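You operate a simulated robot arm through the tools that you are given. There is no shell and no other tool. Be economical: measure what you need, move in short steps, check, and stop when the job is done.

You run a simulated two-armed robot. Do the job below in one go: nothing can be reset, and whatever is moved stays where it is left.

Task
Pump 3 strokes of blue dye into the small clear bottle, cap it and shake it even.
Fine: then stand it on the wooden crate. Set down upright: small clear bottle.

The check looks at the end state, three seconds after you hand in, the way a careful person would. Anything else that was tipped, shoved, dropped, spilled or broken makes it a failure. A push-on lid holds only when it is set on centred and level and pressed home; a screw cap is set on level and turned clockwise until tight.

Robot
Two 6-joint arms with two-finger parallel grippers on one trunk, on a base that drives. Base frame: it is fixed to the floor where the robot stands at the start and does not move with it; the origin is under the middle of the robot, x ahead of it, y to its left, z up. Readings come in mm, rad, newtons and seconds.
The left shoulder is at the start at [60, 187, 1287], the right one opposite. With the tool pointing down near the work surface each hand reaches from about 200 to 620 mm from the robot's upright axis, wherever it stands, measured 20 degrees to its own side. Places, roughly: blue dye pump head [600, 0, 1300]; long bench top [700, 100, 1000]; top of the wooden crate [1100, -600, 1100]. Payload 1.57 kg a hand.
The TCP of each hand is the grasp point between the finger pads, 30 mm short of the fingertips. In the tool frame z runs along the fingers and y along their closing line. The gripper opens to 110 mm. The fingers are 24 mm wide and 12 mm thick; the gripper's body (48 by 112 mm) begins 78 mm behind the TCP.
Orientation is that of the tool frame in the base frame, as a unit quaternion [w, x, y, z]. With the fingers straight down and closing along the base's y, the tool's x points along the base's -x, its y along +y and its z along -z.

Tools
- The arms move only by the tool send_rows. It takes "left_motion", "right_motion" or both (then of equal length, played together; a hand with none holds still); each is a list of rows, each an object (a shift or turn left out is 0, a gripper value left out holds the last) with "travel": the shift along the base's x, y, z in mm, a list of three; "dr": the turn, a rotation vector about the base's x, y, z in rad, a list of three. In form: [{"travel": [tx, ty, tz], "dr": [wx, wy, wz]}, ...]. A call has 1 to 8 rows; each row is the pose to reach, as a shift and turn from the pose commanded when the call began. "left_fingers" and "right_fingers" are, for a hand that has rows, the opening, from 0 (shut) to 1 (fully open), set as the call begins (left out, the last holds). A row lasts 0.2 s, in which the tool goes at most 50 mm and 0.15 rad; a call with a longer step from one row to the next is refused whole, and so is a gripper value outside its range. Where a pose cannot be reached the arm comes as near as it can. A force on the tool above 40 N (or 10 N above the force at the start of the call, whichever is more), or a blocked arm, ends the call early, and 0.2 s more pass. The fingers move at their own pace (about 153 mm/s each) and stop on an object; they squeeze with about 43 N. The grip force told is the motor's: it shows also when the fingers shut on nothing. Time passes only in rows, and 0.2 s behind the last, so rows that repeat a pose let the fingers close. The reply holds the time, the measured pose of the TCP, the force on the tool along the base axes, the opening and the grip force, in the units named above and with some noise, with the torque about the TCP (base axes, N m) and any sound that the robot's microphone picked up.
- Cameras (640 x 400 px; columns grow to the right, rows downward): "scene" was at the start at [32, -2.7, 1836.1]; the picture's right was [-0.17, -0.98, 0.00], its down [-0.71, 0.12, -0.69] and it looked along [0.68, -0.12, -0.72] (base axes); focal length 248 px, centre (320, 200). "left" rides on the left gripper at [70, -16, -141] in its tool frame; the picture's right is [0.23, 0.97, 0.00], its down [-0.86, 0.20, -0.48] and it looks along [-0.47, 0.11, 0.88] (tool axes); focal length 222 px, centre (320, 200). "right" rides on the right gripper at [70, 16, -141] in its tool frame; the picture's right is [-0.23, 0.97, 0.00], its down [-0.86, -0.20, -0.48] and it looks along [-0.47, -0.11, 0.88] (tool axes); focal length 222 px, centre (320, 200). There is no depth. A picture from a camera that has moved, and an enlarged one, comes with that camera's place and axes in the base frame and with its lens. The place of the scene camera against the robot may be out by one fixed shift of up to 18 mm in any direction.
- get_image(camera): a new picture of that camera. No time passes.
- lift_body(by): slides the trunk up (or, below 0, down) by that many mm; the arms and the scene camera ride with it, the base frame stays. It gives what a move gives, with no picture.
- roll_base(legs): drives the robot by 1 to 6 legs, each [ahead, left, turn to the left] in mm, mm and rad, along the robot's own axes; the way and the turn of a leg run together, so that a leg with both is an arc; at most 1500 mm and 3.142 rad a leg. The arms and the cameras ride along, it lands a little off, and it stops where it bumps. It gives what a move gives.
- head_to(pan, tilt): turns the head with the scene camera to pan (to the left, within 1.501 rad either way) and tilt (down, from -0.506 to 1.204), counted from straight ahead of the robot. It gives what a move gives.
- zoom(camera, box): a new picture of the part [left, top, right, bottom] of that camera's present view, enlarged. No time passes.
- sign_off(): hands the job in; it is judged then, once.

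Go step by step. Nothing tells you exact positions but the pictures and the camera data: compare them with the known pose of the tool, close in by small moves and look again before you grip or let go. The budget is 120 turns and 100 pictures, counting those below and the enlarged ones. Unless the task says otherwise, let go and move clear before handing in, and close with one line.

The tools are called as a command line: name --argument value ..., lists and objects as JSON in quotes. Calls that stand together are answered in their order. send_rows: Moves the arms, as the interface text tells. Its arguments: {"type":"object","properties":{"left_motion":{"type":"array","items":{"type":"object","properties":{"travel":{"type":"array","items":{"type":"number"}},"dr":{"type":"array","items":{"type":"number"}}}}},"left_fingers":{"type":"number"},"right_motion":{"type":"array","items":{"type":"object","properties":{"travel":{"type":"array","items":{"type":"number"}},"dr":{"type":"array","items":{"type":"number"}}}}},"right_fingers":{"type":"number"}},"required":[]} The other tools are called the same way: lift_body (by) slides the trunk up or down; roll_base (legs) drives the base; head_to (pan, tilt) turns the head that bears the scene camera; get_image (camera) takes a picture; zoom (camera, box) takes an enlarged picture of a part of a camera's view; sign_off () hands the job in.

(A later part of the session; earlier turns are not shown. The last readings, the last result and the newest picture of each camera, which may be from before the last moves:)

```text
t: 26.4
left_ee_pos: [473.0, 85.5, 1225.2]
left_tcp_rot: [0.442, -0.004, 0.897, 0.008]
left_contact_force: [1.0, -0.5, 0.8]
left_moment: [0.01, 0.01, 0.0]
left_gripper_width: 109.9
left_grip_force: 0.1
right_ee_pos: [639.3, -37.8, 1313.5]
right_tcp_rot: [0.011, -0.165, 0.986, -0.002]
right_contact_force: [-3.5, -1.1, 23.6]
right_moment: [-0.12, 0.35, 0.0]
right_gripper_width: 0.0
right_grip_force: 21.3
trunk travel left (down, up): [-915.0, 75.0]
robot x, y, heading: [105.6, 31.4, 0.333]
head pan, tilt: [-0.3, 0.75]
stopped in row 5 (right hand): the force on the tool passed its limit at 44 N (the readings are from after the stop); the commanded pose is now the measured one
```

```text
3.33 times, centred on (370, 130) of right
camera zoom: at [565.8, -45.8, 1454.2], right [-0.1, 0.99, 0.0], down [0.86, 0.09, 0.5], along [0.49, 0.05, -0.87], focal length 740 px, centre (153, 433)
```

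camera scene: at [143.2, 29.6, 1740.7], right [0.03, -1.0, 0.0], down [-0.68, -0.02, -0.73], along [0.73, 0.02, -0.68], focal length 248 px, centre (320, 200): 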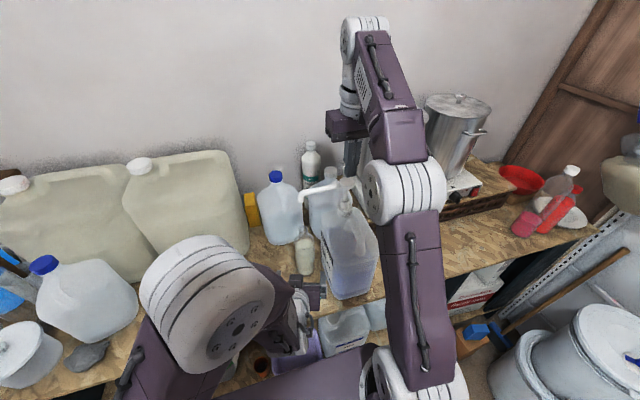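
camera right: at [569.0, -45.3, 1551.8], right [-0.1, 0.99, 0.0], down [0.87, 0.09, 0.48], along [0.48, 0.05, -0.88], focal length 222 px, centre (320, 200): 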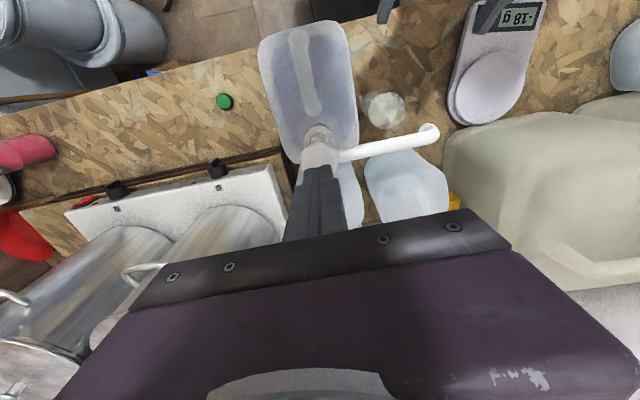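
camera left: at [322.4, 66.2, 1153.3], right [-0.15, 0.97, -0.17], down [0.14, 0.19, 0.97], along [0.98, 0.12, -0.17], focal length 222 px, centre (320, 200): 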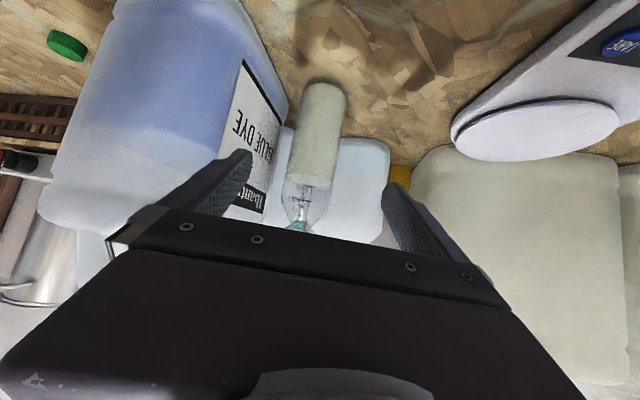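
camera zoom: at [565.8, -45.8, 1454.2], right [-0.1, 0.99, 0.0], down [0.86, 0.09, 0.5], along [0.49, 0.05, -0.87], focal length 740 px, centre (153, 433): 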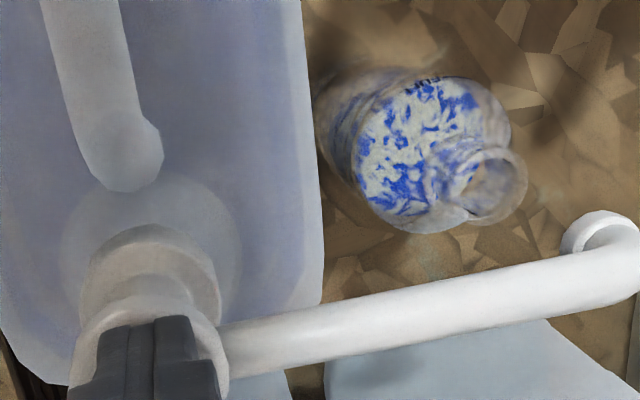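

Stroke one went cleanly into the bottle. I release fully and do stroke two.

send_rows --right_motion '[{"travel": [0, 0, 27]}, {"travel": [0, 0, 55]}, {"travel": [0, 0, 55]}, {"travel": [0, 0, 55]}]'

zoom --camera "scene" --box '[290, 180, 370, 280]'

send_rows --right_motion '[{"travel": [0, 0, -15]}, {"travel": [0, 0, -25]}, {"travel": [0, 0, -33]}, {"travel": [0, 0, -40]}, {"travel": [0, 0, -47]}, {"travel": [0, 0, -54]}, {"travel": [0, 0, -59]}, {"travel": [0, 0, -63]}]'

zoom --camera "scene" --box '[290, 180, 370, 280]'

```text
t: 27.4
left_ee_pos: [476.4, 83.6, 1222.8]
left_tcp_rot: [0.44, -0.005, 0.898, 0.008]
left_contact_force: [-0.4, 0.5, -0.6]
left_moment: [-0.01, 0.01, 0.0]
left_gripper_width: 109.8
left_grip_force: 0.0
right_ee_pos: [644.3, -36.6, 1363.8]
right_tcp_rot: [0.007, -0.165, 0.986, 0.0]
right_contact_force: [1.0, 0.7, 0.3]
right_moment: [0.03, 0.01, -0.01]
right_gripper_width: 0.0
right_grip_force: 21.1
trunk travel left (down, up): [-915.0, 75.0]
robot x, y, heading: [107.7, 32.6, 0.334]
head pan, tilt: [-0.3, 0.75]
```

```text
4.00 times, centred on (330, 230) of scene
camera zoom: at [144.0, 29.9, 1840.7], right [0.03, -1.0, 0.0], down [-0.68, -0.02, -0.73], along [0.73, 0.02, -0.68], focal length 992 px, centre (280, 80)
```

zoom: 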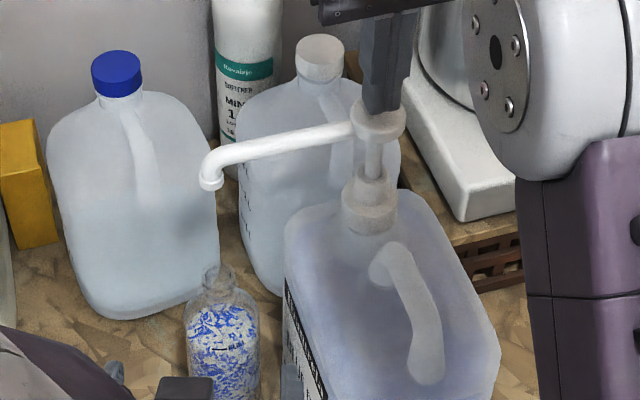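

```text
t: 29.0
left_ee_pos: [472.4, 85.8, 1225.2]
left_tcp_rot: [0.443, -0.004, 0.896, 0.008]
left_contact_force: [0.4, 0.0, -1.0]
left_moment: [0.01, 0.0, -0.01]
left_gripper_width: 110.3
left_grip_force: 0.0
right_ee_pos: [641.6, -37.7, 1313.6]
right_tcp_rot: [0.018, -0.165, 0.986, -0.002]
right_contact_force: [-5.2, -0.2, 24.6]
right_moment: [-0.09, 0.41, 0.03]
right_gripper_width: 0.3
right_grip_force: 21.4
trunk travel left (down, up): [-915.0, 75.0]
robot x, y, heading: [101.0, 36.2, 0.328]
head pan, tilt: [-0.3, 0.75]
stopped in row 8 (right hand): the force on the tool passed its limit at 45 N (the readings are from after the stop); the commanded pose is now the measured one
```

```text
4.00 times, centred on (330, 230) of scene
camera zoom: at [136.7, 30.1, 1840.9], right [0.03, -1.0, 0.0], down [-0.68, -0.02, -0.73], along [0.73, 0.02, -0.68], focal length 992 px, centre (280, 80)
```

zoom: 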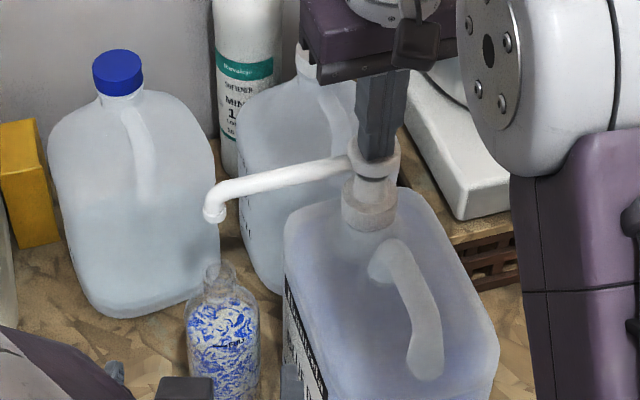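

Stroke two done. Now stroke three, then lift clear.

send_rows --right_motion '[{"travel": [0, 0, 27]}, {"travel": [0, 0, 58]}, {"travel": [0, 0, 58]}, {"travel": [0, 0, 58]}]'

send_rows --right_motion '[{"travel": [0, 0, -18]}, {"travel": [0, 0, -28]}, {"travel": [0, 0, -36]}, {"travel": [0, 0, -43]}, {"travel": [0, 0, -50]}, {"travel": [0, 0, -57]}, {"travel": [0, 0, -62]}, {"travel": [0, 0, -66]}]'

send_rows --right_motion '[{"travel": [0, 0, 20]}, {"travel": [0, 0, 45]}, {"travel": [0, 0, 80]}, {"travel": [0, 0, 110]}, {"travel": [0, -20, 130]}]'

zoom --camera "scene" --box '[270, 150, 430, 300]'

```text
t: 30.0
left_ee_pos: [477.0, 84.4, 1223.1]
left_tcp_rot: [0.441, -0.004, 0.897, 0.008]
left_contact_force: [0.0, 1.2, 0.5]
left_moment: [-0.01, -0.04, -0.01]
left_gripper_width: 110.0
left_grip_force: 0.1
right_ee_pos: [648.1, -37.6, 1368.4]
right_tcp_rot: [0.014, -0.165, 0.986, 0.0]
right_contact_force: [0.5, -0.8, -1.1]
right_moment: [-0.03, 0.02, 0.01]
right_gripper_width: 0.0
right_grip_force: 21.2
trunk travel left (down, up): [-915.0, 75.0]
robot x, y, heading: [107.9, 38.6, 0.33]
head pan, tilt: [-0.3, 0.75]
```

```text
t: 31.7
left_ee_pos: [471.5, 84.7, 1224.4]
left_tcp_rot: [0.442, -0.004, 0.897, 0.008]
left_contact_force: [-0.3, -0.8, 0.1]
left_moment: [-0.01, 0.02, 0.02]
left_gripper_width: 110.0
left_grip_force: 0.0
right_ee_pos: [645.8, -38.4, 1314.2]
right_tcp_rot: [0.026, -0.164, 0.986, -0.002]
right_contact_force: [-5.0, -1.3, 22.5]
right_moment: [-0.11, 0.33, 0.02]
right_gripper_width: 0.0
right_grip_force: 21.4
trunk travel left (down, up): [-915.0, 75.0]
robot x, y, heading: [106.2, 36.3, 0.332]
head pan, tilt: [-0.3, 0.75]
stopped in row 8 (right hand): the force on the tool passed its limit at 46 N (the readings are from after the stop); the commanded pose is now the measured one
```

```text
t: 32.9
left_ee_pos: [475.9, 84.1, 1223.5]
left_tcp_rot: [0.441, -0.004, 0.897, 0.009]
left_contact_force: [0.4, -0.6, 0.3]
left_moment: [-0.02, 0.03, 0.0]
left_gripper_width: 109.9
left_grip_force: 0.0
right_ee_pos: [648.9, -58.6, 1440.1]
right_tcp_rot: [0.022, -0.165, 0.986, -0.001]
right_contact_force: [-0.1, -0.1, 0.1]
right_moment: [0.0, 0.02, -0.01]
right_gripper_width: 0.0
right_grip_force: 21.3
trunk travel left (down, up): [-915.0, 75.0]
robot x, y, heading: [106.1, 35.8, 0.329]
head pan, tilt: [-0.3, 0.75]
```

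```text
2.67 times, centred on (350, 225) of scene
camera zoom: at [143.5, 28.4, 1840.7], right [0.03, -1.0, 0.0], down [-0.68, -0.02, -0.73], along [0.73, 0.02, -0.68], focal length 662 px, centre (240, 133)
```

zoom: 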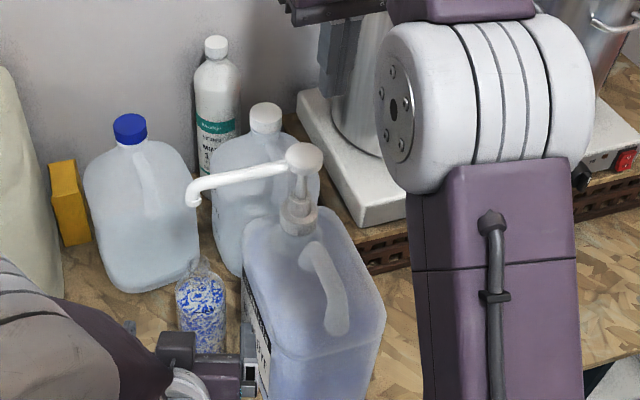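

Three strokes are in, nothing spilled. Next the right hand goes over to the green cap near (641, −268).

send_rows --right_motion '[{"travel": [-5, -35, -20], "dr": [0, 0.04, 0]}, {"travel": [-10, -70, -40], "dr": [0, 0.04, 0]}, {"travel": [-15, -105, -65], "dr": [0, 0.04, 0]}, {"travel": [-20, -140, -90], "dr": [0, 0.04, 0]}, {"travel": [-25, -175, -115], "dr": [0, 0.04, 0]}, {"travel": [-29, -209, -140], "dr": [0, 0.04, 0]}]' --right_fingers 0.5

get_image --camera "right"

```text
t: 34.3
left_ee_pos: [476.5, 82.6, 1223.4]
left_tcp_rot: [0.441, -0.004, 0.897, 0.009]
left_contact_force: [-0.9, -0.3, -0.1]
left_moment: [0.0, 0.0, -0.03]
left_gripper_width: 109.8
left_grip_force: 0.0
right_ee_pos: [620.7, -268.1, 1299.3]
right_tcp_rot: [0.002, -0.165, 0.986, 0.003]
right_contact_force: [0.0, -0.1, 0.0]
right_moment: [0.02, 0.01, 0.02]
right_gripper_width: 55.1
right_grip_force: 0.1
trunk travel left (down, up): [-915.0, 75.0]
robot x, y, heading: [104.7, 36.8, 0.334]
head pan, tilt: [-0.3, 0.75]
```

```text
60 pictures are left
camera right: at [549.2, -278.1, 1440.2], right [-0.1, 0.99, 0.01], down [0.87, 0.09, 0.48], along [0.48, 0.05, -0.88], focal length 222 px, centre (320, 200)
```

right: 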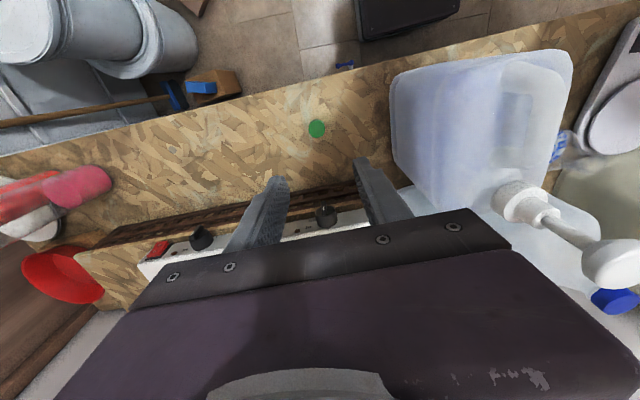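

Cap at about (641, −275). I descend above it and look again.

send_rows --right_motion '[{"travel": [10, -3, -45]}, {"travel": [20, -7, -90]}, {"travel": [20, -7, -135]}, {"travel": [20, -7, -180]}, {"travel": [20, -7, -220]}]'

get_image --camera "right"

```text
t: 35.5
left_ee_pos: [478.6, 84.1, 1222.4]
left_tcp_rot: [0.441, -0.005, 0.897, 0.009]
left_contact_force: [0.2, -0.4, 0.2]
left_moment: [0.01, -0.04, 0.0]
left_gripper_width: 110.2
left_grip_force: 0.0
right_ee_pos: [641.7, -274.5, 1079.5]
right_tcp_rot: [0.001, -0.166, 0.986, 0.004]
right_contact_force: [0.6, -0.3, 0.0]
right_moment: [0.05, 0.0, 0.0]
right_gripper_width: 54.9
right_grip_force: 0.0
trunk travel left (down, up): [-915.0, 75.0]
robot x, y, heading: [106.1, 35.3, 0.327]
head pan, tilt: [-0.3, 0.75]
```

```text
59 pictures are left
camera right: at [570.9, -282.9, 1221.3], right [-0.1, 0.99, 0.01], down [0.87, 0.09, 0.48], along [0.48, 0.05, -0.88], focal length 222 px, centre (320, 200)
```

right: 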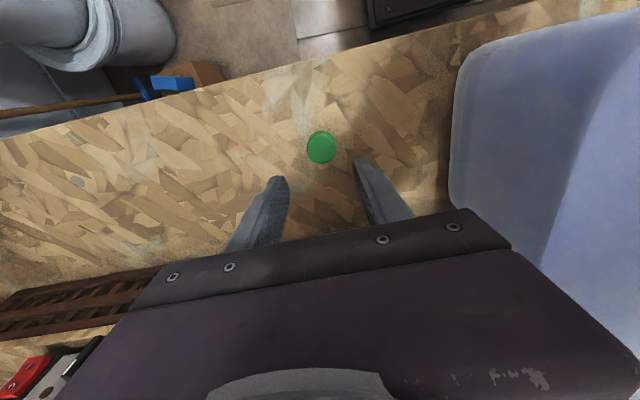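

Perfectly centred over the cap. I descend to just above the bench and check before gripping.

send_rows --right_motion '[{"travel": [0, 0, -40]}, {"travel": [0, 0, -75]}, {"travel": [0, 0, -88]}, {"travel": [0, 0, -94]}]'

get_image --camera "right"

```text
t: 36.5
left_ee_pos: [475.2, 85.3, 1222.5]
left_tcp_rot: [0.442, -0.004, 0.897, 0.008]
left_contact_force: [-0.5, -0.4, -0.2]
left_moment: [-0.01, -0.05, -0.02]
left_gripper_width: 109.8
left_grip_force: 0.1
right_ee_pos: [639.4, -273.2, 986.0]
right_tcp_rot: [0.001, -0.165, 0.986, 0.002]
right_contact_force: [-0.2, 0.3, -0.8]
right_moment: [0.01, 0.01, -0.03]
right_gripper_width: 54.9
right_grip_force: 0.0
trunk travel left (down, up): [-915.0, 75.0]
robot x, y, heading: [104.9, 35.1, 0.326]
head pan, tilt: [-0.3, 0.75]
```

```text
58 pictures are left
camera right: at [568.3, -281.9, 1128.4], right [-0.1, 0.99, 0.0], down [0.87, 0.09, 0.48], along [0.48, 0.05, -0.88], focal length 222 px, centre (320, 200)
```

right: 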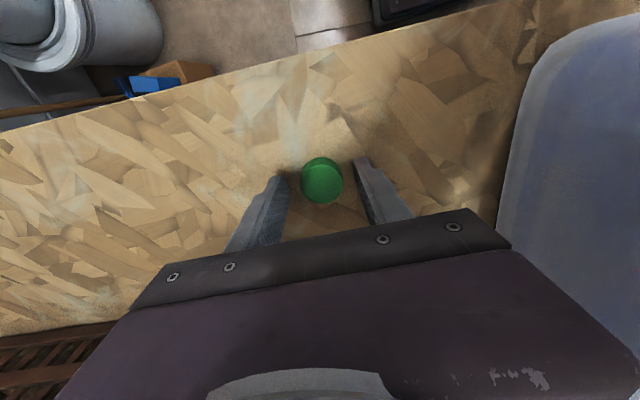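

Centred. I lower 4 mm and close on the cap.

send_rows --right_motion '[{"travel": [1, -1, -4]}]'

send_rows --right_motion '[{"travel": [0, 0, 0]}, {"travel": [0, 0, 0]}, {"travel": [0, 0, 0]}]' --right_fingers 0

send_rows --right_motion '[{"travel": [0, 0, 25]}, {"travel": [0, 0, 70]}, {"travel": [0, 0, 115]}, {"travel": [0, 0, 160]}, {"travel": [0, 0, 205]}, {"travel": [0, 0, 250]}]'

zoom --camera "right" --box '[240, 110, 400, 220]'

```text
t: 36.9
left_ee_pos: [477.1, 83.8, 1222.9]
left_tcp_rot: [0.441, -0.003, 0.897, 0.008]
left_contact_force: [-0.1, -0.1, 0.3]
left_moment: [0.03, -0.01, 0.01]
left_gripper_width: 110.1
left_grip_force: 0.0
right_ee_pos: [641.7, -274.8, 982.4]
right_tcp_rot: [0.001, -0.165, 0.986, 0.002]
right_contact_force: [-0.2, 0.4, 0.0]
right_moment: [-0.02, -0.05, 0.01]
right_gripper_width: 54.8
right_grip_force: 0.0
trunk travel left (down, up): [-915.0, 75.0]
robot x, y, heading: [101.5, 33.1, 0.334]
head pan, tilt: [-0.3, 0.75]
```

```text
t: 37.7
left_ee_pos: [475.9, 83.3, 1223.9]
left_tcp_rot: [0.442, -0.004, 0.897, 0.008]
left_contact_force: [0.4, 0.4, 0.1]
left_moment: [0.03, -0.01, 0.03]
left_gripper_width: 110.2
left_grip_force: 0.0
right_ee_pos: [640.7, -275.1, 982.9]
right_tcp_rot: [0.001, -0.165, 0.986, 0.002]
right_contact_force: [0.5, -0.2, -0.5]
right_moment: [0.01, 0.03, 0.0]
right_gripper_width: 30.8
right_grip_force: 39.7
trunk travel left (down, up): [-915.0, 75.0]
robot x, y, heading: [104.2, 35.3, 0.327]
head pan, tilt: [-0.3, 0.75]
```

```text
t: 39.1
left_ee_pos: [476.1, 84.1, 1224.0]
left_tcp_rot: [0.442, -0.005, 0.897, 0.009]
left_contact_force: [-0.5, 0.5, -0.2]
left_moment: [-0.01, -0.02, 0.02]
left_gripper_width: 110.1
left_grip_force: 0.1
right_ee_pos: [639.4, -274.6, 1232.8]
right_tcp_rot: [0.002, -0.165, 0.986, 0.002]
right_contact_force: [-0.3, -0.7, -1.3]
right_moment: [0.0, -0.01, -0.01]
right_gripper_width: 30.9
right_grip_force: 39.3
trunk travel left (down, up): [-915.0, 75.0]
robot x, y, heading: [105.7, 37.6, 0.328]
head pan, tilt: [-0.3, 0.75]
```

```text
3.64 times, centred on (320, 165) of right
camera zoom: at [568.2, -283.0, 1374.7], right [-0.1, 0.99, 0.0], down [0.87, 0.09, 0.48], along [0.48, 0.05, -0.88], focal length 808 px, centre (320, 327)
```

zoom: 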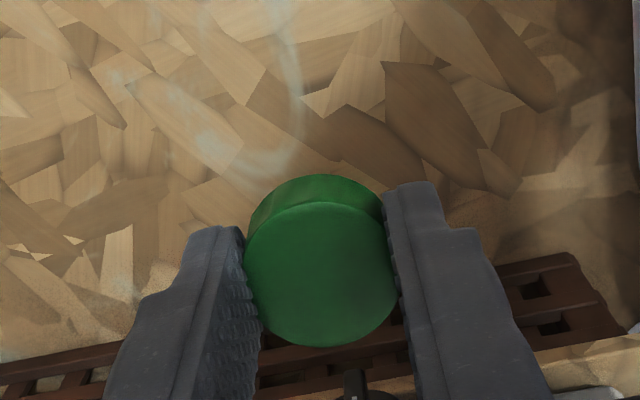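

Cap held level, 31 mm wide. Now I lower the trunk (compensating with the right hand) so the left hand comes down to bottle-body height.

send_rows --right_motion '[{"travel": [0, 0, 45]}, {"travel": [0, 0, 90]}, {"travel": [0, 0, 135]}, {"travel": [0, 0, 165]}]'

lift_body --by -160

get_image --camera "left"

get_image --camera "scene"

```text
t: 40.1
left_ee_pos: [477.1, 85.7, 1222.3]
left_tcp_rot: [0.441, -0.004, 0.897, 0.009]
left_contact_force: [0.3, -0.9, 0.4]
left_moment: [-0.05, -0.03, -0.01]
left_gripper_width: 110.2
left_grip_force: 0.0
right_ee_pos: [641.8, -274.5, 1398.4]
right_tcp_rot: [0.002, -0.164, 0.986, 0.002]
right_contact_force: [-0.7, 0.5, 0.1]
right_moment: [0.0, -0.03, 0.04]
right_gripper_width: 30.7
right_grip_force: 39.9
trunk travel left (down, up): [-915.0, 75.0]
robot x, y, heading: [101.9, 37.2, 0.329]
head pan, tilt: [-0.3, 0.75]
```

```text
t: 41.9
left_ee_pos: [476.5, 84.3, 1063.3]
left_tcp_rot: [0.441, -0.004, 0.897, 0.008]
left_contact_force: [0.4, 0.5, 0.3]
left_moment: [0.01, -0.01, 0.0]
left_gripper_width: 110.1
left_grip_force: 0.0
right_ee_pos: [641.1, -274.9, 1238.6]
right_tcp_rot: [0.002, -0.165, 0.986, 0.002]
right_contact_force: [-0.3, 0.0, -0.6]
right_moment: [0.0, 0.02, -0.02]
right_gripper_width: 30.6
right_grip_force: 39.3
trunk travel left (down, up): [-755.0, 235.0]
robot x, y, heading: [106.6, 34.4, 0.322]
head pan, tilt: [-0.3, 0.75]
```

```text
56 pictures are left
camera left: at [322.2, 66.2, 1093.5], right [-0.15, 0.97, -0.17], down [0.14, 0.19, 0.97], along [0.98, 0.12, -0.17], focal length 222 px, centre (320, 200)
```

left: 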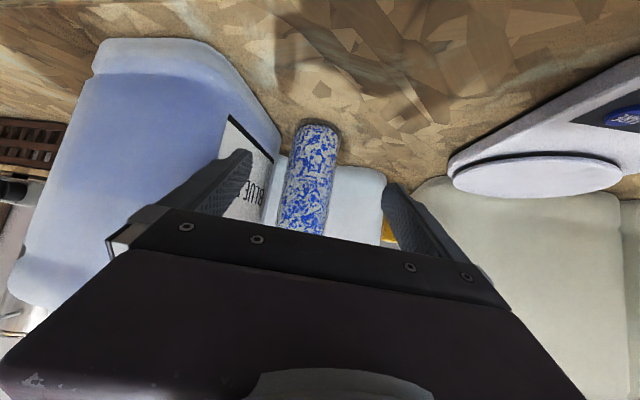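

```text
55 pictures are left
camera scene: at [143.4, 29.8, 1680.8], right [0.03, -1.0, 0.0], down [-0.68, -0.02, -0.73], along [0.73, 0.02, -0.68], focal length 248 px, centre (320, 200)
```

scene: 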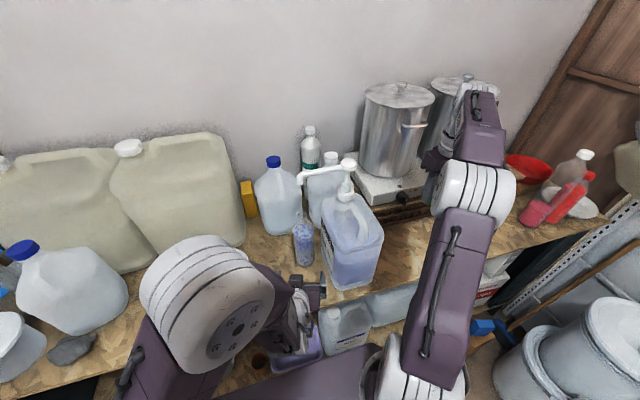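

Now the left hand goes in with the fingers narrowed to 68 mm so the right finger fits between bottle and jug; I stop short to look.

send_rows --left_motion '[{"travel": [15, 0, 0]}, {"travel": [35, 0, 0]}, {"travel": [55, 0, 0]}, {"travel": [75, -1, 0]}]' --left_fingers 0.62

get_image --camera "left"

zoom --camera "scene" --box '[270, 190, 370, 310]'

```text
t: 42.9
left_ee_pos: [552.7, 83.5, 1062.8]
left_tcp_rot: [0.441, -0.005, 0.897, 0.009]
left_contact_force: [0.2, 1.0, 0.9]
left_moment: [0.01, -0.01, -0.01]
left_gripper_width: 68.2
left_grip_force: 0.0
right_ee_pos: [642.6, -274.2, 1237.6]
right_tcp_rot: [0.001, -0.165, 0.986, 0.002]
right_contact_force: [-0.1, 0.4, -0.2]
right_moment: [0.05, 0.03, -0.02]
right_gripper_width: 30.5
right_grip_force: 40.0
trunk travel left (down, up): [-755.0, 235.0]
robot x, y, heading: [103.6, 31.9, 0.327]
head pan, tilt: [-0.3, 0.75]
```

```text
54 pictures are left
camera left: at [397.6, 65.5, 1092.8], right [-0.15, 0.97, -0.17], down [0.14, 0.19, 0.97], along [0.98, 0.13, -0.17], focal length 222 px, centre (320, 200)
```

left: 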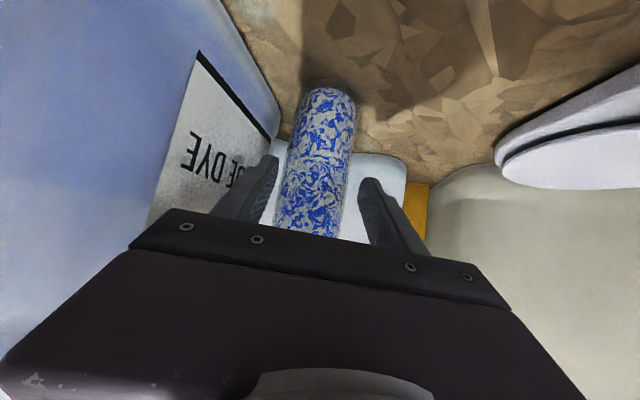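

```text
3.33 times, centred on (320, 250) of scene
camera zoom: at [144.4, 29.8, 1680.7], right [0.03, -1.0, 0.0], down [-0.68, -0.02, -0.73], along [0.73, 0.02, -0.68], focal length 827 px, centre (320, 33)
```

zoom: 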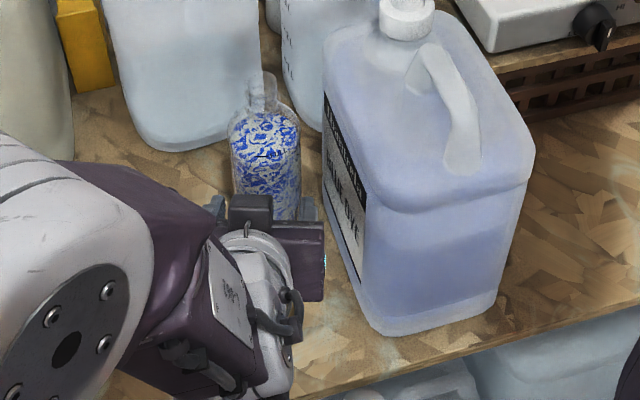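

The gap looks fine on both sides. I advance to the bottle and close gently around it.

send_rows --left_motion '[{"travel": [12, 0, 0]}, {"travel": [24, 1, 0]}, {"travel": [36, 1, 0]}, {"travel": [46, 1, 0]}]'

get_image --camera "left"

```text
t: 43.9
left_ee_pos: [598.6, 85.3, 1062.3]
left_tcp_rot: [0.441, -0.004, 0.898, 0.009]
left_contact_force: [0.7, -0.4, -0.5]
left_moment: [0.01, 0.01, -0.02]
left_gripper_width: 68.3
left_grip_force: 0.1
right_ee_pos: [642.0, -273.9, 1238.1]
right_tcp_rot: [0.001, -0.165, 0.986, 0.002]
right_contact_force: [0.3, 0.7, 0.3]
right_moment: [0.02, 0.01, 0.03]
right_gripper_width: 30.7
right_grip_force: 39.6
trunk travel left (down, up): [-755.0, 235.0]
robot x, y, heading: [102.0, 39.2, 0.33]
head pan, tilt: [-0.3, 0.75]
```

```text
52 pictures are left
camera left: at [443.3, 66.2, 1093.1], right [-0.15, 0.97, -0.17], down [0.14, 0.19, 0.97], along [0.98, 0.12, -0.17], focal length 222 px, centre (320, 200)
```

left: 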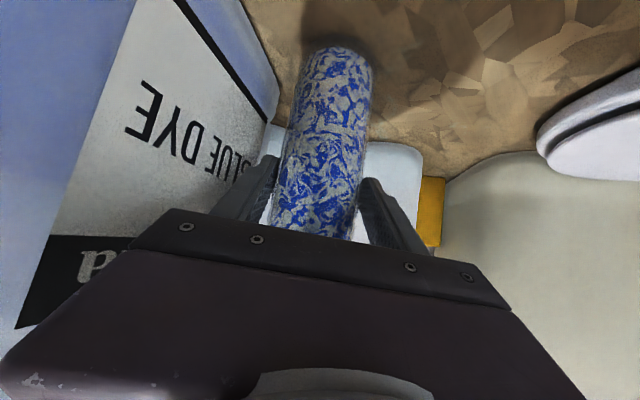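

Bottle is centred between the fingers. Close, then lift a little to test.

send_rows --left_motion '[{"travel": [0, 0, 0]}, {"travel": [0, 0, 0]}, {"travel": [0, 0, 0]}]' --left_fingers 0

send_rows --left_motion '[{"travel": [0, 0, 4]}, {"travel": [0, 0, 10]}, {"travel": [0, 0, 15]}]'

zoom --camera "scene" --box '[270, 190, 370, 310]'

```text
t: 44.7
left_ee_pos: [597.4, 82.7, 1063.7]
left_tcp_rot: [0.441, -0.004, 0.897, 0.009]
left_contact_force: [0.7, -1.9, -0.3]
left_moment: [-0.32, -0.07, 0.02]
left_gripper_width: 64.6
left_grip_force: 43.0
right_ee_pos: [641.7, -273.1, 1237.6]
right_tcp_rot: [0.001, -0.165, 0.986, 0.003]
right_contact_force: [-0.5, 0.2, 0.2]
right_moment: [0.0, 0.01, -0.03]
right_gripper_width: 30.8
right_grip_force: 40.0
trunk travel left (down, up): [-755.0, 235.0]
robot x, y, heading: [103.7, 33.2, 0.333]
head pan, tilt: [-0.3, 0.75]
```

```text
t: 45.5
left_ee_pos: [598.6, 84.7, 1077.5]
left_tcp_rot: [0.44, -0.005, 0.898, 0.009]
left_contact_force: [0.0, 0.8, -4.2]
left_moment: [-0.02, 0.04, -0.01]
left_gripper_width: 64.7
left_grip_force: 42.8
right_ee_pos: [642.0, -274.2, 1237.1]
right_tcp_rot: [0.001, -0.165, 0.986, 0.002]
right_contact_force: [0.5, -0.2, -0.6]
right_moment: [0.02, -0.02, 0.01]
right_gripper_width: 30.5
right_grip_force: 39.7
trunk travel left (down, up): [-755.0, 235.0]
robot x, y, heading: [108.8, 35.8, 0.328]
head pan, tilt: [-0.3, 0.75]
```

```text
3.33 times, centred on (320, 250) of scene
camera zoom: at [144.2, 29.9, 1680.7], right [0.03, -1.0, 0.0], down [-0.68, -0.02, -0.73], along [0.73, 0.02, -0.68], focal length 827 px, centre (320, 33)
```

zoom: 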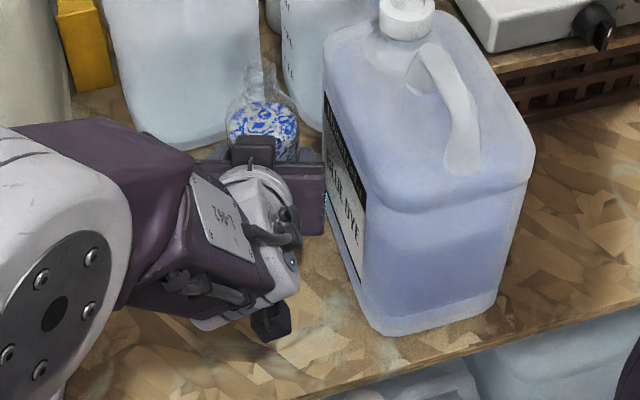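

Bottle held (64.6 mm, about 0.43 kg). I bring it out from under the spout toward me and set it on the bench, still held.

send_rows --left_motion '[{"travel": [-20, 6, 5]}, {"travel": [-45, 12, 5]}, {"travel": [-70, 19, 5]}, {"travel": [-95, 25, 5]}, {"travel": [-95, 25, 0]}, {"travel": [-95, 25, -6]}, {"travel": [-95, 25, -11]}, {"travel": [-95, 25, -14]}]'

get_image --camera "scene"

```text
t: 47.3
left_ee_pos: [502.1, 109.1, 1064.2]
left_tcp_rot: [0.441, -0.004, 0.897, 0.008]
left_contact_force: [0.0, 0.8, -4.7]
left_moment: [0.0, 0.07, 0.05]
left_gripper_width: 64.7
left_grip_force: 43.0
right_ee_pos: [642.3, -272.8, 1237.9]
right_tcp_rot: [0.001, -0.165, 0.986, 0.002]
right_contact_force: [0.1, -0.6, 0.4]
right_moment: [0.01, 0.0, 0.01]
right_gripper_width: 30.9
right_grip_force: 39.5
trunk travel left (down, up): [-755.0, 235.0]
robot x, y, heading: [103.2, 35.1, 0.326]
head pan, tilt: [-0.3, 0.75]
```

```text
50 pictures are left
camera scene: at [144.5, 29.8, 1680.7], right [0.03, -1.0, 0.0], down [-0.68, -0.02, -0.73], along [0.73, 0.02, -0.68], focal length 248 px, centre (320, 200)
```

scene: 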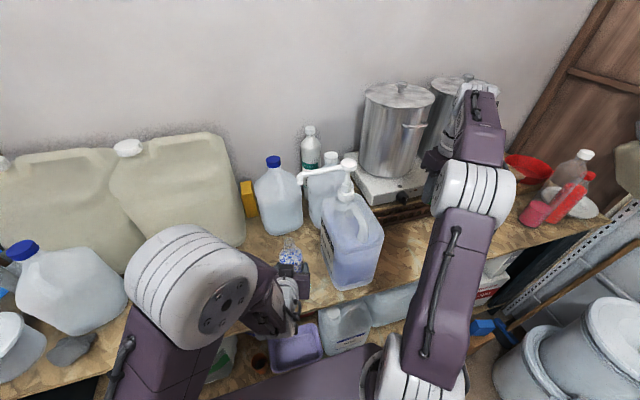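

Bottle stands just at bench level in the left grip, axis near (512, 109). I route the right hand with the cap around in front of the pump toward it.

send_rows --right_motion '[{"travel": [-35, 10, 30]}, {"travel": [-70, 25, 60]}, {"travel": [-105, 50, 90]}, {"travel": [-125, 90, 110]}, {"travel": [-130, 135, 110]}, {"travel": [-130, 180, 110]}, {"travel": [-130, 220, 110]}, {"travel": [-130, 250, 110]}]'

get_image --camera "right"

get_image --camera "scene"

```text
refused: row 3 steps farther than a row can; nothing moved
```

```text
49 pictures are left
camera right: at [571.2, -282.6, 1379.0], right [-0.1, 0.99, 0.0], down [0.87, 0.09, 0.48], along [0.48, 0.05, -0.88], focal length 222 px, centre (320, 200)
```

right: 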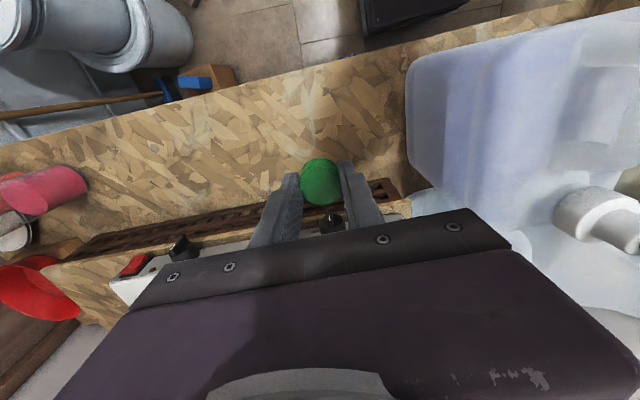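

```text
48 pictures are left
camera scene: at [144.5, 29.8, 1680.7], right [0.03, -1.0, 0.0], down [-0.68, -0.02, -0.73], along [0.73, 0.02, -0.68], focal length 248 px, centre (320, 200)
```

scene: 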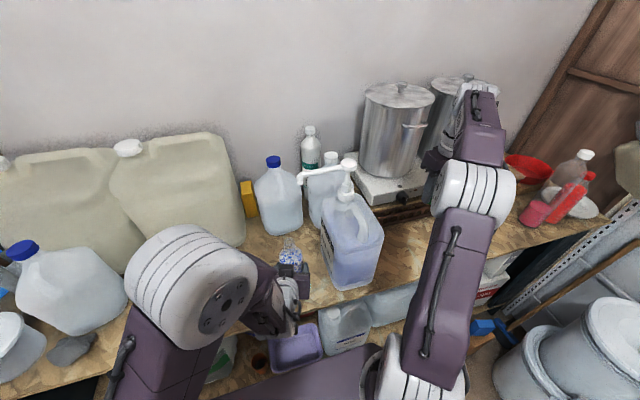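

The call was refused for step size; I resend with shorter steps.

send_rows --right_motion '[{"travel": [-33, 8, 28]}, {"travel": [-66, 18, 56]}, {"travel": [-96, 36, 84]}, {"travel": [-120, 68, 105]}, {"travel": [-130, 112, 110]}, {"travel": [-130, 158, 110]}, {"travel": [-130, 204, 110]}, {"travel": [-130, 250, 110]}]'

get_image --camera "right"

get_image --camera "scene"

```text
t: 49.1
left_ee_pos: [502.5, 111.2, 1064.7]
left_tcp_rot: [0.441, -0.003, 0.897, 0.006]
left_contact_force: [0.3, -0.1, -5.6]
left_moment: [-0.01, 0.05, -0.01]
left_gripper_width: 64.5
left_grip_force: 43.3
right_ee_pos: [512.9, -22.0, 1348.3]
right_tcp_rot: [0.0, -0.164, 0.986, 0.002]
right_contact_force: [0.0, 0.3, -0.3]
right_moment: [-0.02, 0.0, 0.03]
right_gripper_width: 30.5
right_grip_force: 39.3
trunk travel left (down, up): [-755.0, 235.0]
robot x, y, heading: [103.6, 36.1, 0.329]
head pan, tilt: [-0.3, 0.75]
```

```text
47 pictures are left
camera right: at [441.0, -30.9, 1489.8], right [-0.1, 0.99, 0.0], down [0.87, 0.09, 0.48], along [0.48, 0.05, -0.88], focal length 222 px, centre (320, 200)
```

right: 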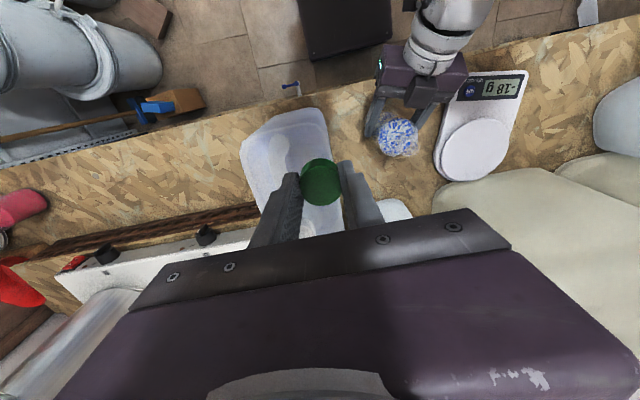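

```text
46 pictures are left
camera scene: at [144.5, 32.0, 1680.7], right [0.03, -1.0, 0.0], down [-0.68, -0.02, -0.73], along [0.73, 0.02, -0.68], focal length 248 px, centre (320, 200)
```

scene: 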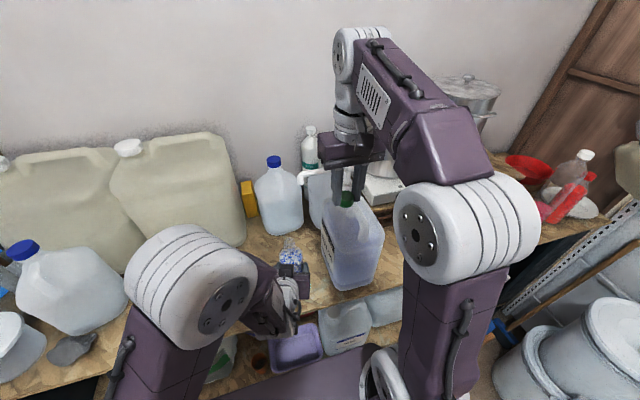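

Clear so far. I move the cap over to above the bottle and look.

send_rows --right_motion '[{"travel": [0, 40, 0]}, {"travel": [0, 80, 0]}, {"travel": [0, 115, 0]}, {"travel": [-10, 130, -20]}, {"travel": [-10, 130, -40]}]'

get_image --camera "right"

zoom --camera "scene" --box '[240, 160, 360, 300]'

```text
t: 50.3
left_ee_pos: [502.5, 109.9, 1064.4]
left_tcp_rot: [0.44, -0.005, 0.898, 0.008]
left_contact_force: [0.3, 0.1, -4.4]
left_moment: [0.02, 0.07, 0.03]
left_gripper_width: 64.1
left_grip_force: 43.2
right_ee_pos: [501.8, 106.8, 1306.0]
right_tcp_rot: [0.002, -0.164, 0.986, 0.002]
right_contact_force: [0.2, 0.5, 0.1]
right_moment: [0.02, -0.02, -0.03]
right_gripper_width: 30.6
right_grip_force: 39.5
trunk travel left (down, up): [-755.0, 235.0]
robot x, y, heading: [104.6, 36.1, 0.324]
head pan, tilt: [-0.3, 0.75]
```

```text
45 pictures are left
camera right: at [430.4, 97.6, 1448.0], right [-0.1, 0.99, 0.0], down [0.87, 0.09, 0.48], along [0.48, 0.05, -0.88], focal length 222 px, centre (320, 200)
```

right: 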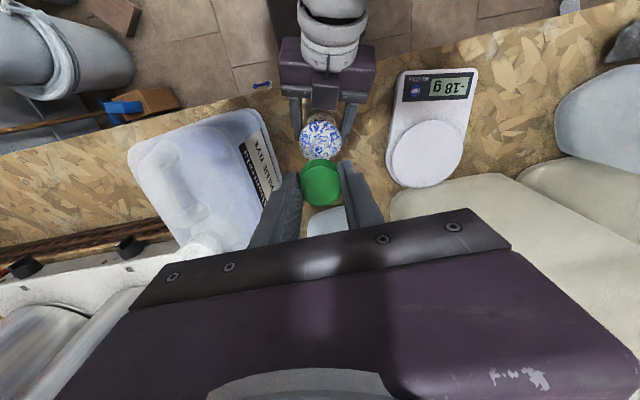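

```text
2.86 times, centred on (300, 230) of scene
camera zoom: at [144.2, 29.7, 1680.7], right [0.03, -1.0, 0.0], down [-0.68, -0.02, -0.73], along [0.73, 0.02, -0.68], focal length 709 px, centre (377, 114)
```

zoom: 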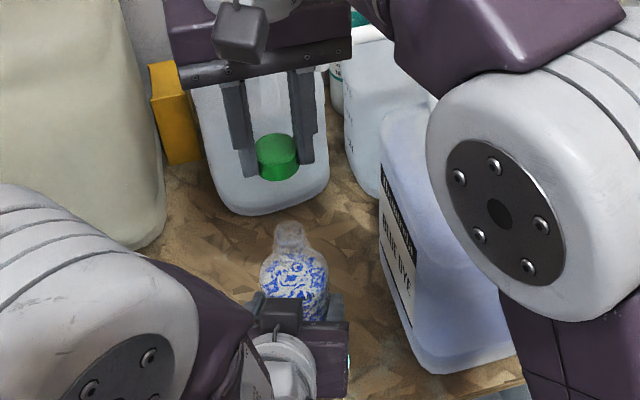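

Zoom on the mouth in the right camera to get its exact position.

zoom --camera "right" --box '[270, 90, 370, 210]'

```text
3.33 times, centred on (320, 150) of right
camera zoom: at [430.4, 97.6, 1448.0], right [-0.1, 0.99, 0.0], down [0.87, 0.09, 0.48], along [0.48, 0.05, -0.88], focal length 740 px, centre (320, 367)
```

zoom: 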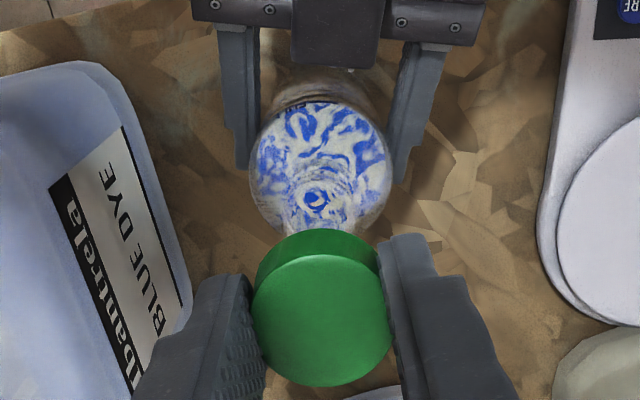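

Mouth is near (513, 105, 1177); cap centre sits about 3 mm ahead of the TCP. I align and lower to ~15 mm above the mouth.

send_rows --right_motion '[{"travel": [5, 0, -25]}, {"travel": [9, 0, -50]}, {"travel": [9, 0, -78]}]'

zoom --camera "right" --box '[270, 100, 370, 220]'

zoom --camera "scene" --box '[260, 190, 320, 270]'

```text
t: 51.1
left_ee_pos: [503.2, 109.1, 1064.6]
left_tcp_rot: [0.44, -0.004, 0.898, 0.007]
left_contact_force: [-0.4, -0.4, -5.1]
left_moment: [0.04, 0.06, 0.01]
left_gripper_width: 64.5
left_grip_force: 42.6
right_ee_pos: [510.9, 105.9, 1229.2]
right_tcp_rot: [0.001, -0.165, 0.986, 0.002]
right_contact_force: [0.9, -0.2, 0.4]
right_moment: [0.0, -0.01, 0.0]
right_gripper_width: 30.7
right_grip_force: 39.3
trunk travel left (down, up): [-755.0, 235.0]
robot x, y, heading: [106.3, 33.1, 0.333]
head pan, tilt: [-0.3, 0.75]
```

```text
3.33 times, centred on (320, 160) of right
camera zoom: at [439.5, 97.6, 1370.1], right [-0.1, 0.99, 0.0], down [0.87, 0.09, 0.48], along [0.48, 0.05, -0.88], focal length 740 px, centre (320, 333)
```

zoom: 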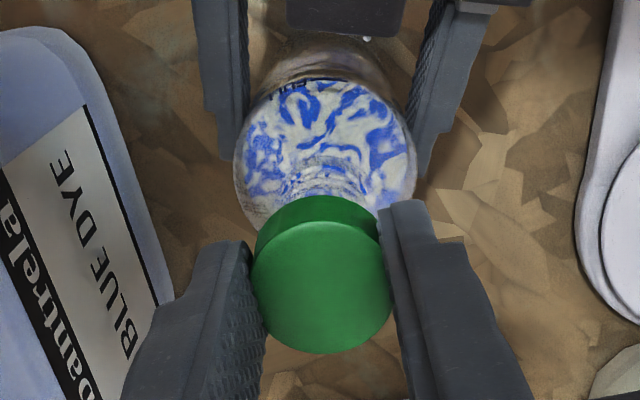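

```text
5.00 times, centred on (290, 230) of scene
camera zoom: at [144.3, 30.1, 1680.7], right [0.03, -1.0, 0.0], down [-0.68, -0.02, -0.73], along [0.73, 0.02, -0.68], focal length 1240 px, centre (470, 50)
```

zoom: 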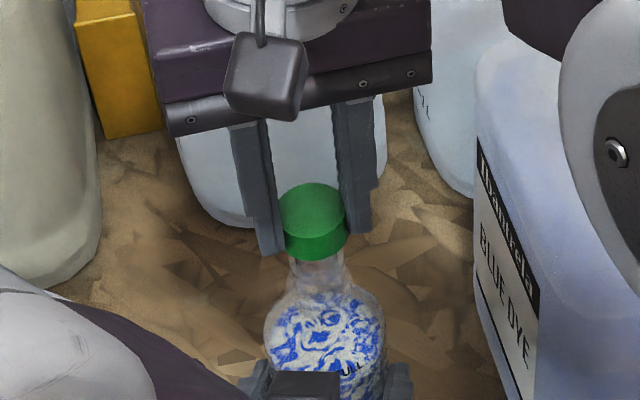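

Cap and neck line up within 1–2 mm. I lower gently until contact.

send_rows --right_motion '[{"travel": [0.5, 1, -5]}, {"travel": [0.5, 1, -9]}, {"travel": [0.5, 1, -12]}, {"travel": [0.5, 1, -14]}, {"travel": [0.5, 1, -16]}, {"travel": [0.5, 1, -18]}, {"travel": [0.5, 1, -20]}]'

zoom --camera "scene" --box '[260, 190, 320, 270]'

```text
t: 52.7
left_ee_pos: [503.2, 110.2, 1064.2]
left_tcp_rot: [0.44, -0.004, 0.898, 0.008]
left_contact_force: [0.1, 0.0, -4.7]
left_moment: [0.01, 0.09, 0.03]
left_gripper_width: 64.5
left_grip_force: 42.8
right_ee_pos: [511.5, 106.6, 1209.3]
right_tcp_rot: [0.002, -0.165, 0.986, 0.001]
right_contact_force: [-0.6, 0.4, 1.0]
right_moment: [0.0, 0.01, 0.04]
right_gripper_width: 30.4
right_grip_force: 39.7
trunk travel left (down, up): [-755.0, 235.0]
robot x, y, heading: [104.4, 35.8, 0.331]
head pan, tilt: [-0.3, 0.75]
```

```text
5.00 times, centred on (290, 230) of scene
camera zoom: at [144.1, 30.0, 1680.7], right [0.03, -1.0, 0.0], down [-0.68, -0.02, -0.73], along [0.73, 0.02, -0.68], focal length 1240 px, centre (470, 50)
```

zoom: 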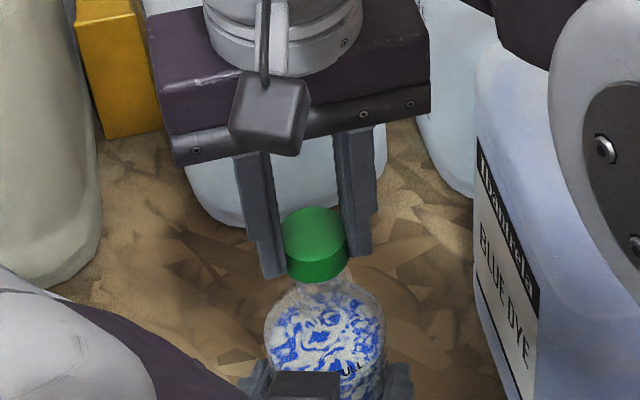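

No contact yet. Continue in 2 mm steps.

send_rows --right_motion '[{"travel": [0, 0.5, -2]}, {"travel": [0, 0.5, -4]}, {"travel": [0, 0.5, -6]}, {"travel": [0, 0.5, -8]}]'

```text
t: 53.7
left_ee_pos: [502.5, 108.7, 1065.2]
left_tcp_rot: [0.44, -0.004, 0.898, 0.008]
left_contact_force: [-2.5, 0.8, -5.0]
left_moment: [-0.03, -0.19, -0.03]
left_gripper_width: 64.4
left_grip_force: 43.3
right_ee_pos: [512.0, 109.0, 1201.1]
right_tcp_rot: [0.002, -0.165, 0.986, 0.002]
right_contact_force: [2.5, -0.3, 0.0]
right_moment: [0.02, -0.09, 0.01]
right_gripper_width: 30.4
right_grip_force: 39.8
trunk travel left (down, up): [-755.0, 235.0]
robot x, y, heading: [103.0, 36.2, 0.324]
head pan, tilt: [-0.3, 0.75]
```

The cap skirt has come over the neck with a slight sideways load in x. I ease the cap 1.5 mm in +x and look.

send_rows --right_motion '[{"travel": [1.5, 0, 0]}, {"travel": [1.5, 0, 0]}]'

zoom --camera "scene" --box '[260, 190, 320, 270]'

zoom --camera "right" --box '[270, 100, 370, 220]'

```text
t: 54.3
left_ee_pos: [503.2, 111.2, 1063.7]
left_tcp_rot: [0.44, -0.003, 0.898, 0.007]
left_contact_force: [1.1, 0.1, -5.0]
left_moment: [0.01, 0.05, -0.03]
left_gripper_width: 64.5
left_grip_force: 42.7
right_ee_pos: [514.4, 107.4, 1201.1]
right_tcp_rot: [0.0, -0.165, 0.986, 0.002]
right_contact_force: [-0.2, -0.7, 0.0]
right_moment: [0.01, -0.01, 0.03]
right_gripper_width: 30.9
right_grip_force: 39.6
trunk travel left (down, up): [-755.0, 235.0]
robot x, y, heading: [106.7, 34.5, 0.326]
head pan, tilt: [-0.3, 0.75]
```

```text
5.00 times, centred on (290, 230) of scene
camera zoom: at [144.2, 30.1, 1680.7], right [0.03, -1.0, 0.0], down [-0.68, -0.02, -0.73], along [0.73, 0.02, -0.68], focal length 1240 px, centre (470, 50)
```

zoom: 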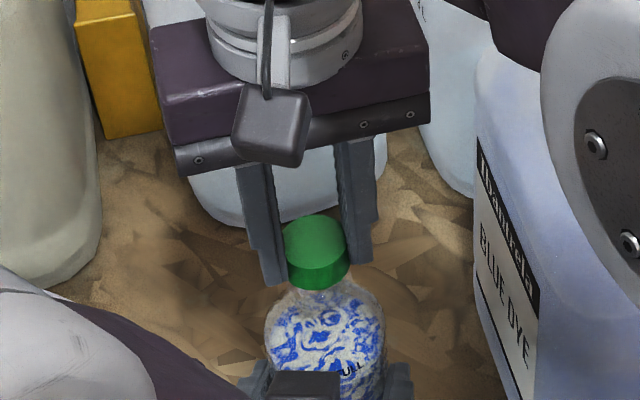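

```text
3.33 times, centred on (320, 160) of right
camera zoom: at [442.0, 99.1, 1342.9], right [-0.1, 0.99, 0.0], down [0.87, 0.09, 0.48], along [0.48, 0.05, -0.88], focal length 740 px, centre (320, 333)
```

zoom: 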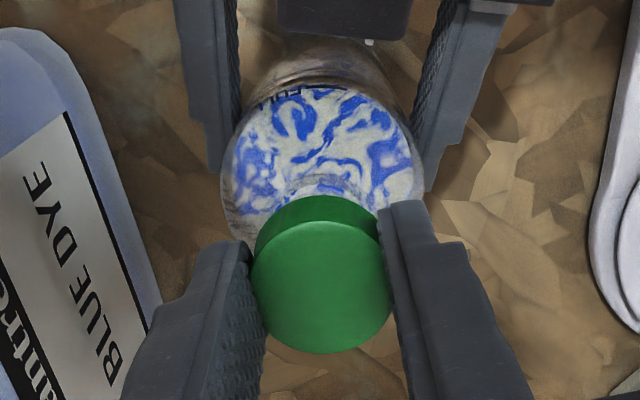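

Side load is gone. Continue lowering to seat the cap.

send_rows --right_motion '[{"travel": [0, 0, -2]}, {"travel": [0, 0, -4]}, {"travel": [0, 0, -6]}, {"travel": [0, 0, -8]}]'

```text
t: 55.3
left_ee_pos: [503.3, 109.9, 1064.3]
left_tcp_rot: [0.44, -0.005, 0.898, 0.009]
left_contact_force: [2.5, 4.4, -7.6]
left_moment: [-0.79, 0.65, 0.03]
left_gripper_width: 64.5
left_grip_force: 43.0
right_ee_pos: [513.1, 107.5, 1193.9]
right_tcp_rot: [0.0, -0.165, 0.986, 0.001]
right_contact_force: [-3.4, -4.1, 3.3]
right_moment: [0.31, -0.16, -0.03]
right_gripper_width: 30.8
right_grip_force: 39.6
trunk travel left (down, up): [-755.0, 235.0]
robot x, y, heading: [102.2, 36.2, 0.334]
head pan, tilt: [-0.3, 0.75]
```

Vertical contact with a small sideways load now; I centre by about −1 mm in x and −1.5 in y.

send_rows --right_motion '[{"travel": [-1, -1.5, 1]}, {"travel": [-1, -1.5, 0]}, {"travel": [-1, -1.5, -1]}]'

```text
t: 56.1
left_ee_pos: [502.5, 110.2, 1062.8]
left_tcp_rot: [0.44, -0.004, 0.898, 0.009]
left_contact_force: [-4.4, -2.1, -12.7]
left_moment: [0.18, -0.43, -0.04]
left_gripper_width: 64.4
left_grip_force: 42.9
right_ee_pos: [513.3, 107.2, 1192.8]
right_tcp_rot: [0.002, -0.165, 0.986, 0.002]
right_contact_force: [5.0, 2.0, 7.4]
right_moment: [0.19, -0.13, -0.02]
right_gripper_width: 30.8
right_grip_force: 40.3
trunk travel left (down, up): [-755.0, 235.0]
robot x, y, heading: [105.4, 34.4, 0.327]
head pan, tilt: [-0.3, 0.75]
```

Slight overshoot; I take half of it back and start turning clockwise with light downward pressure.

send_rows --right_motion '[{"travel": [0.6, 0.5, 0], "dr": [0, 0, -0.1]}, {"travel": [0.6, 0.5, 0], "dr": [0, 0, -0.24]}, {"travel": [0.6, 0.5, -0.3], "dr": [0, 0, -0.38]}, {"travel": [0.6, 0.5, -0.5], "dr": [0, 0, -0.52]}, {"travel": [0.6, 0.5, -0.7], "dr": [0, 0, -0.66]}, {"travel": [0.6, 0.5, -0.8], "dr": [0, 0, -0.8]}, {"travel": [0.6, 0.5, -0.9], "dr": [0, 0, -0.94]}, {"travel": [0.6, 0.5, -1], "dr": [0, 0, -1.08]}]'

zoom --camera "scene" --box '[260, 190, 320, 270]'

```text
t: 57.9
left_ee_pos: [502.8, 108.5, 1064.9]
left_tcp_rot: [0.44, -0.003, 0.898, 0.008]
left_contact_force: [6.5, -17.0, -23.2]
left_moment: [1.29, 0.6, -0.2]
left_gripper_width: 64.6
left_grip_force: 43.1
right_ee_pos: [512.2, 106.7, 1191.1]
right_tcp_rot: [0.003, 0.367, 0.93, 0.002]
right_contact_force: [-6.0, 16.1, 20.1]
right_moment: [0.75, 0.44, 0.04]
right_gripper_width: 30.9
right_grip_force: 39.8
trunk travel left (down, up): [-755.0, 235.0]
robot x, y, heading: [107.3, 38.4, 0.333]
head pan, tilt: [-0.3, 0.75]
```

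```text
5.00 times, centred on (290, 230) of scene
camera zoom: at [143.9, 29.9, 1680.7], right [0.03, -1.0, 0.0], down [-0.68, -0.02, -0.73], along [0.73, 0.02, -0.68], focal length 1240 px, centre (470, 50)
```

zoom: 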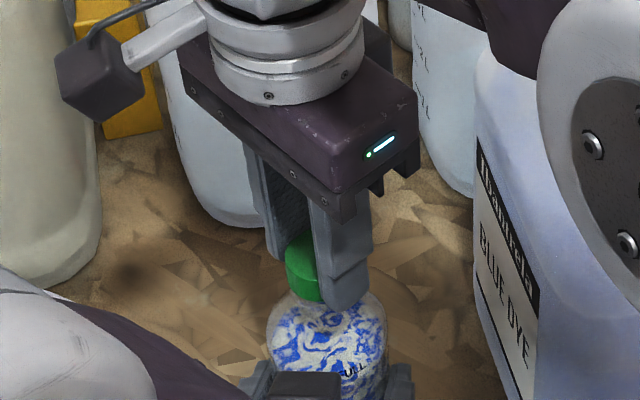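

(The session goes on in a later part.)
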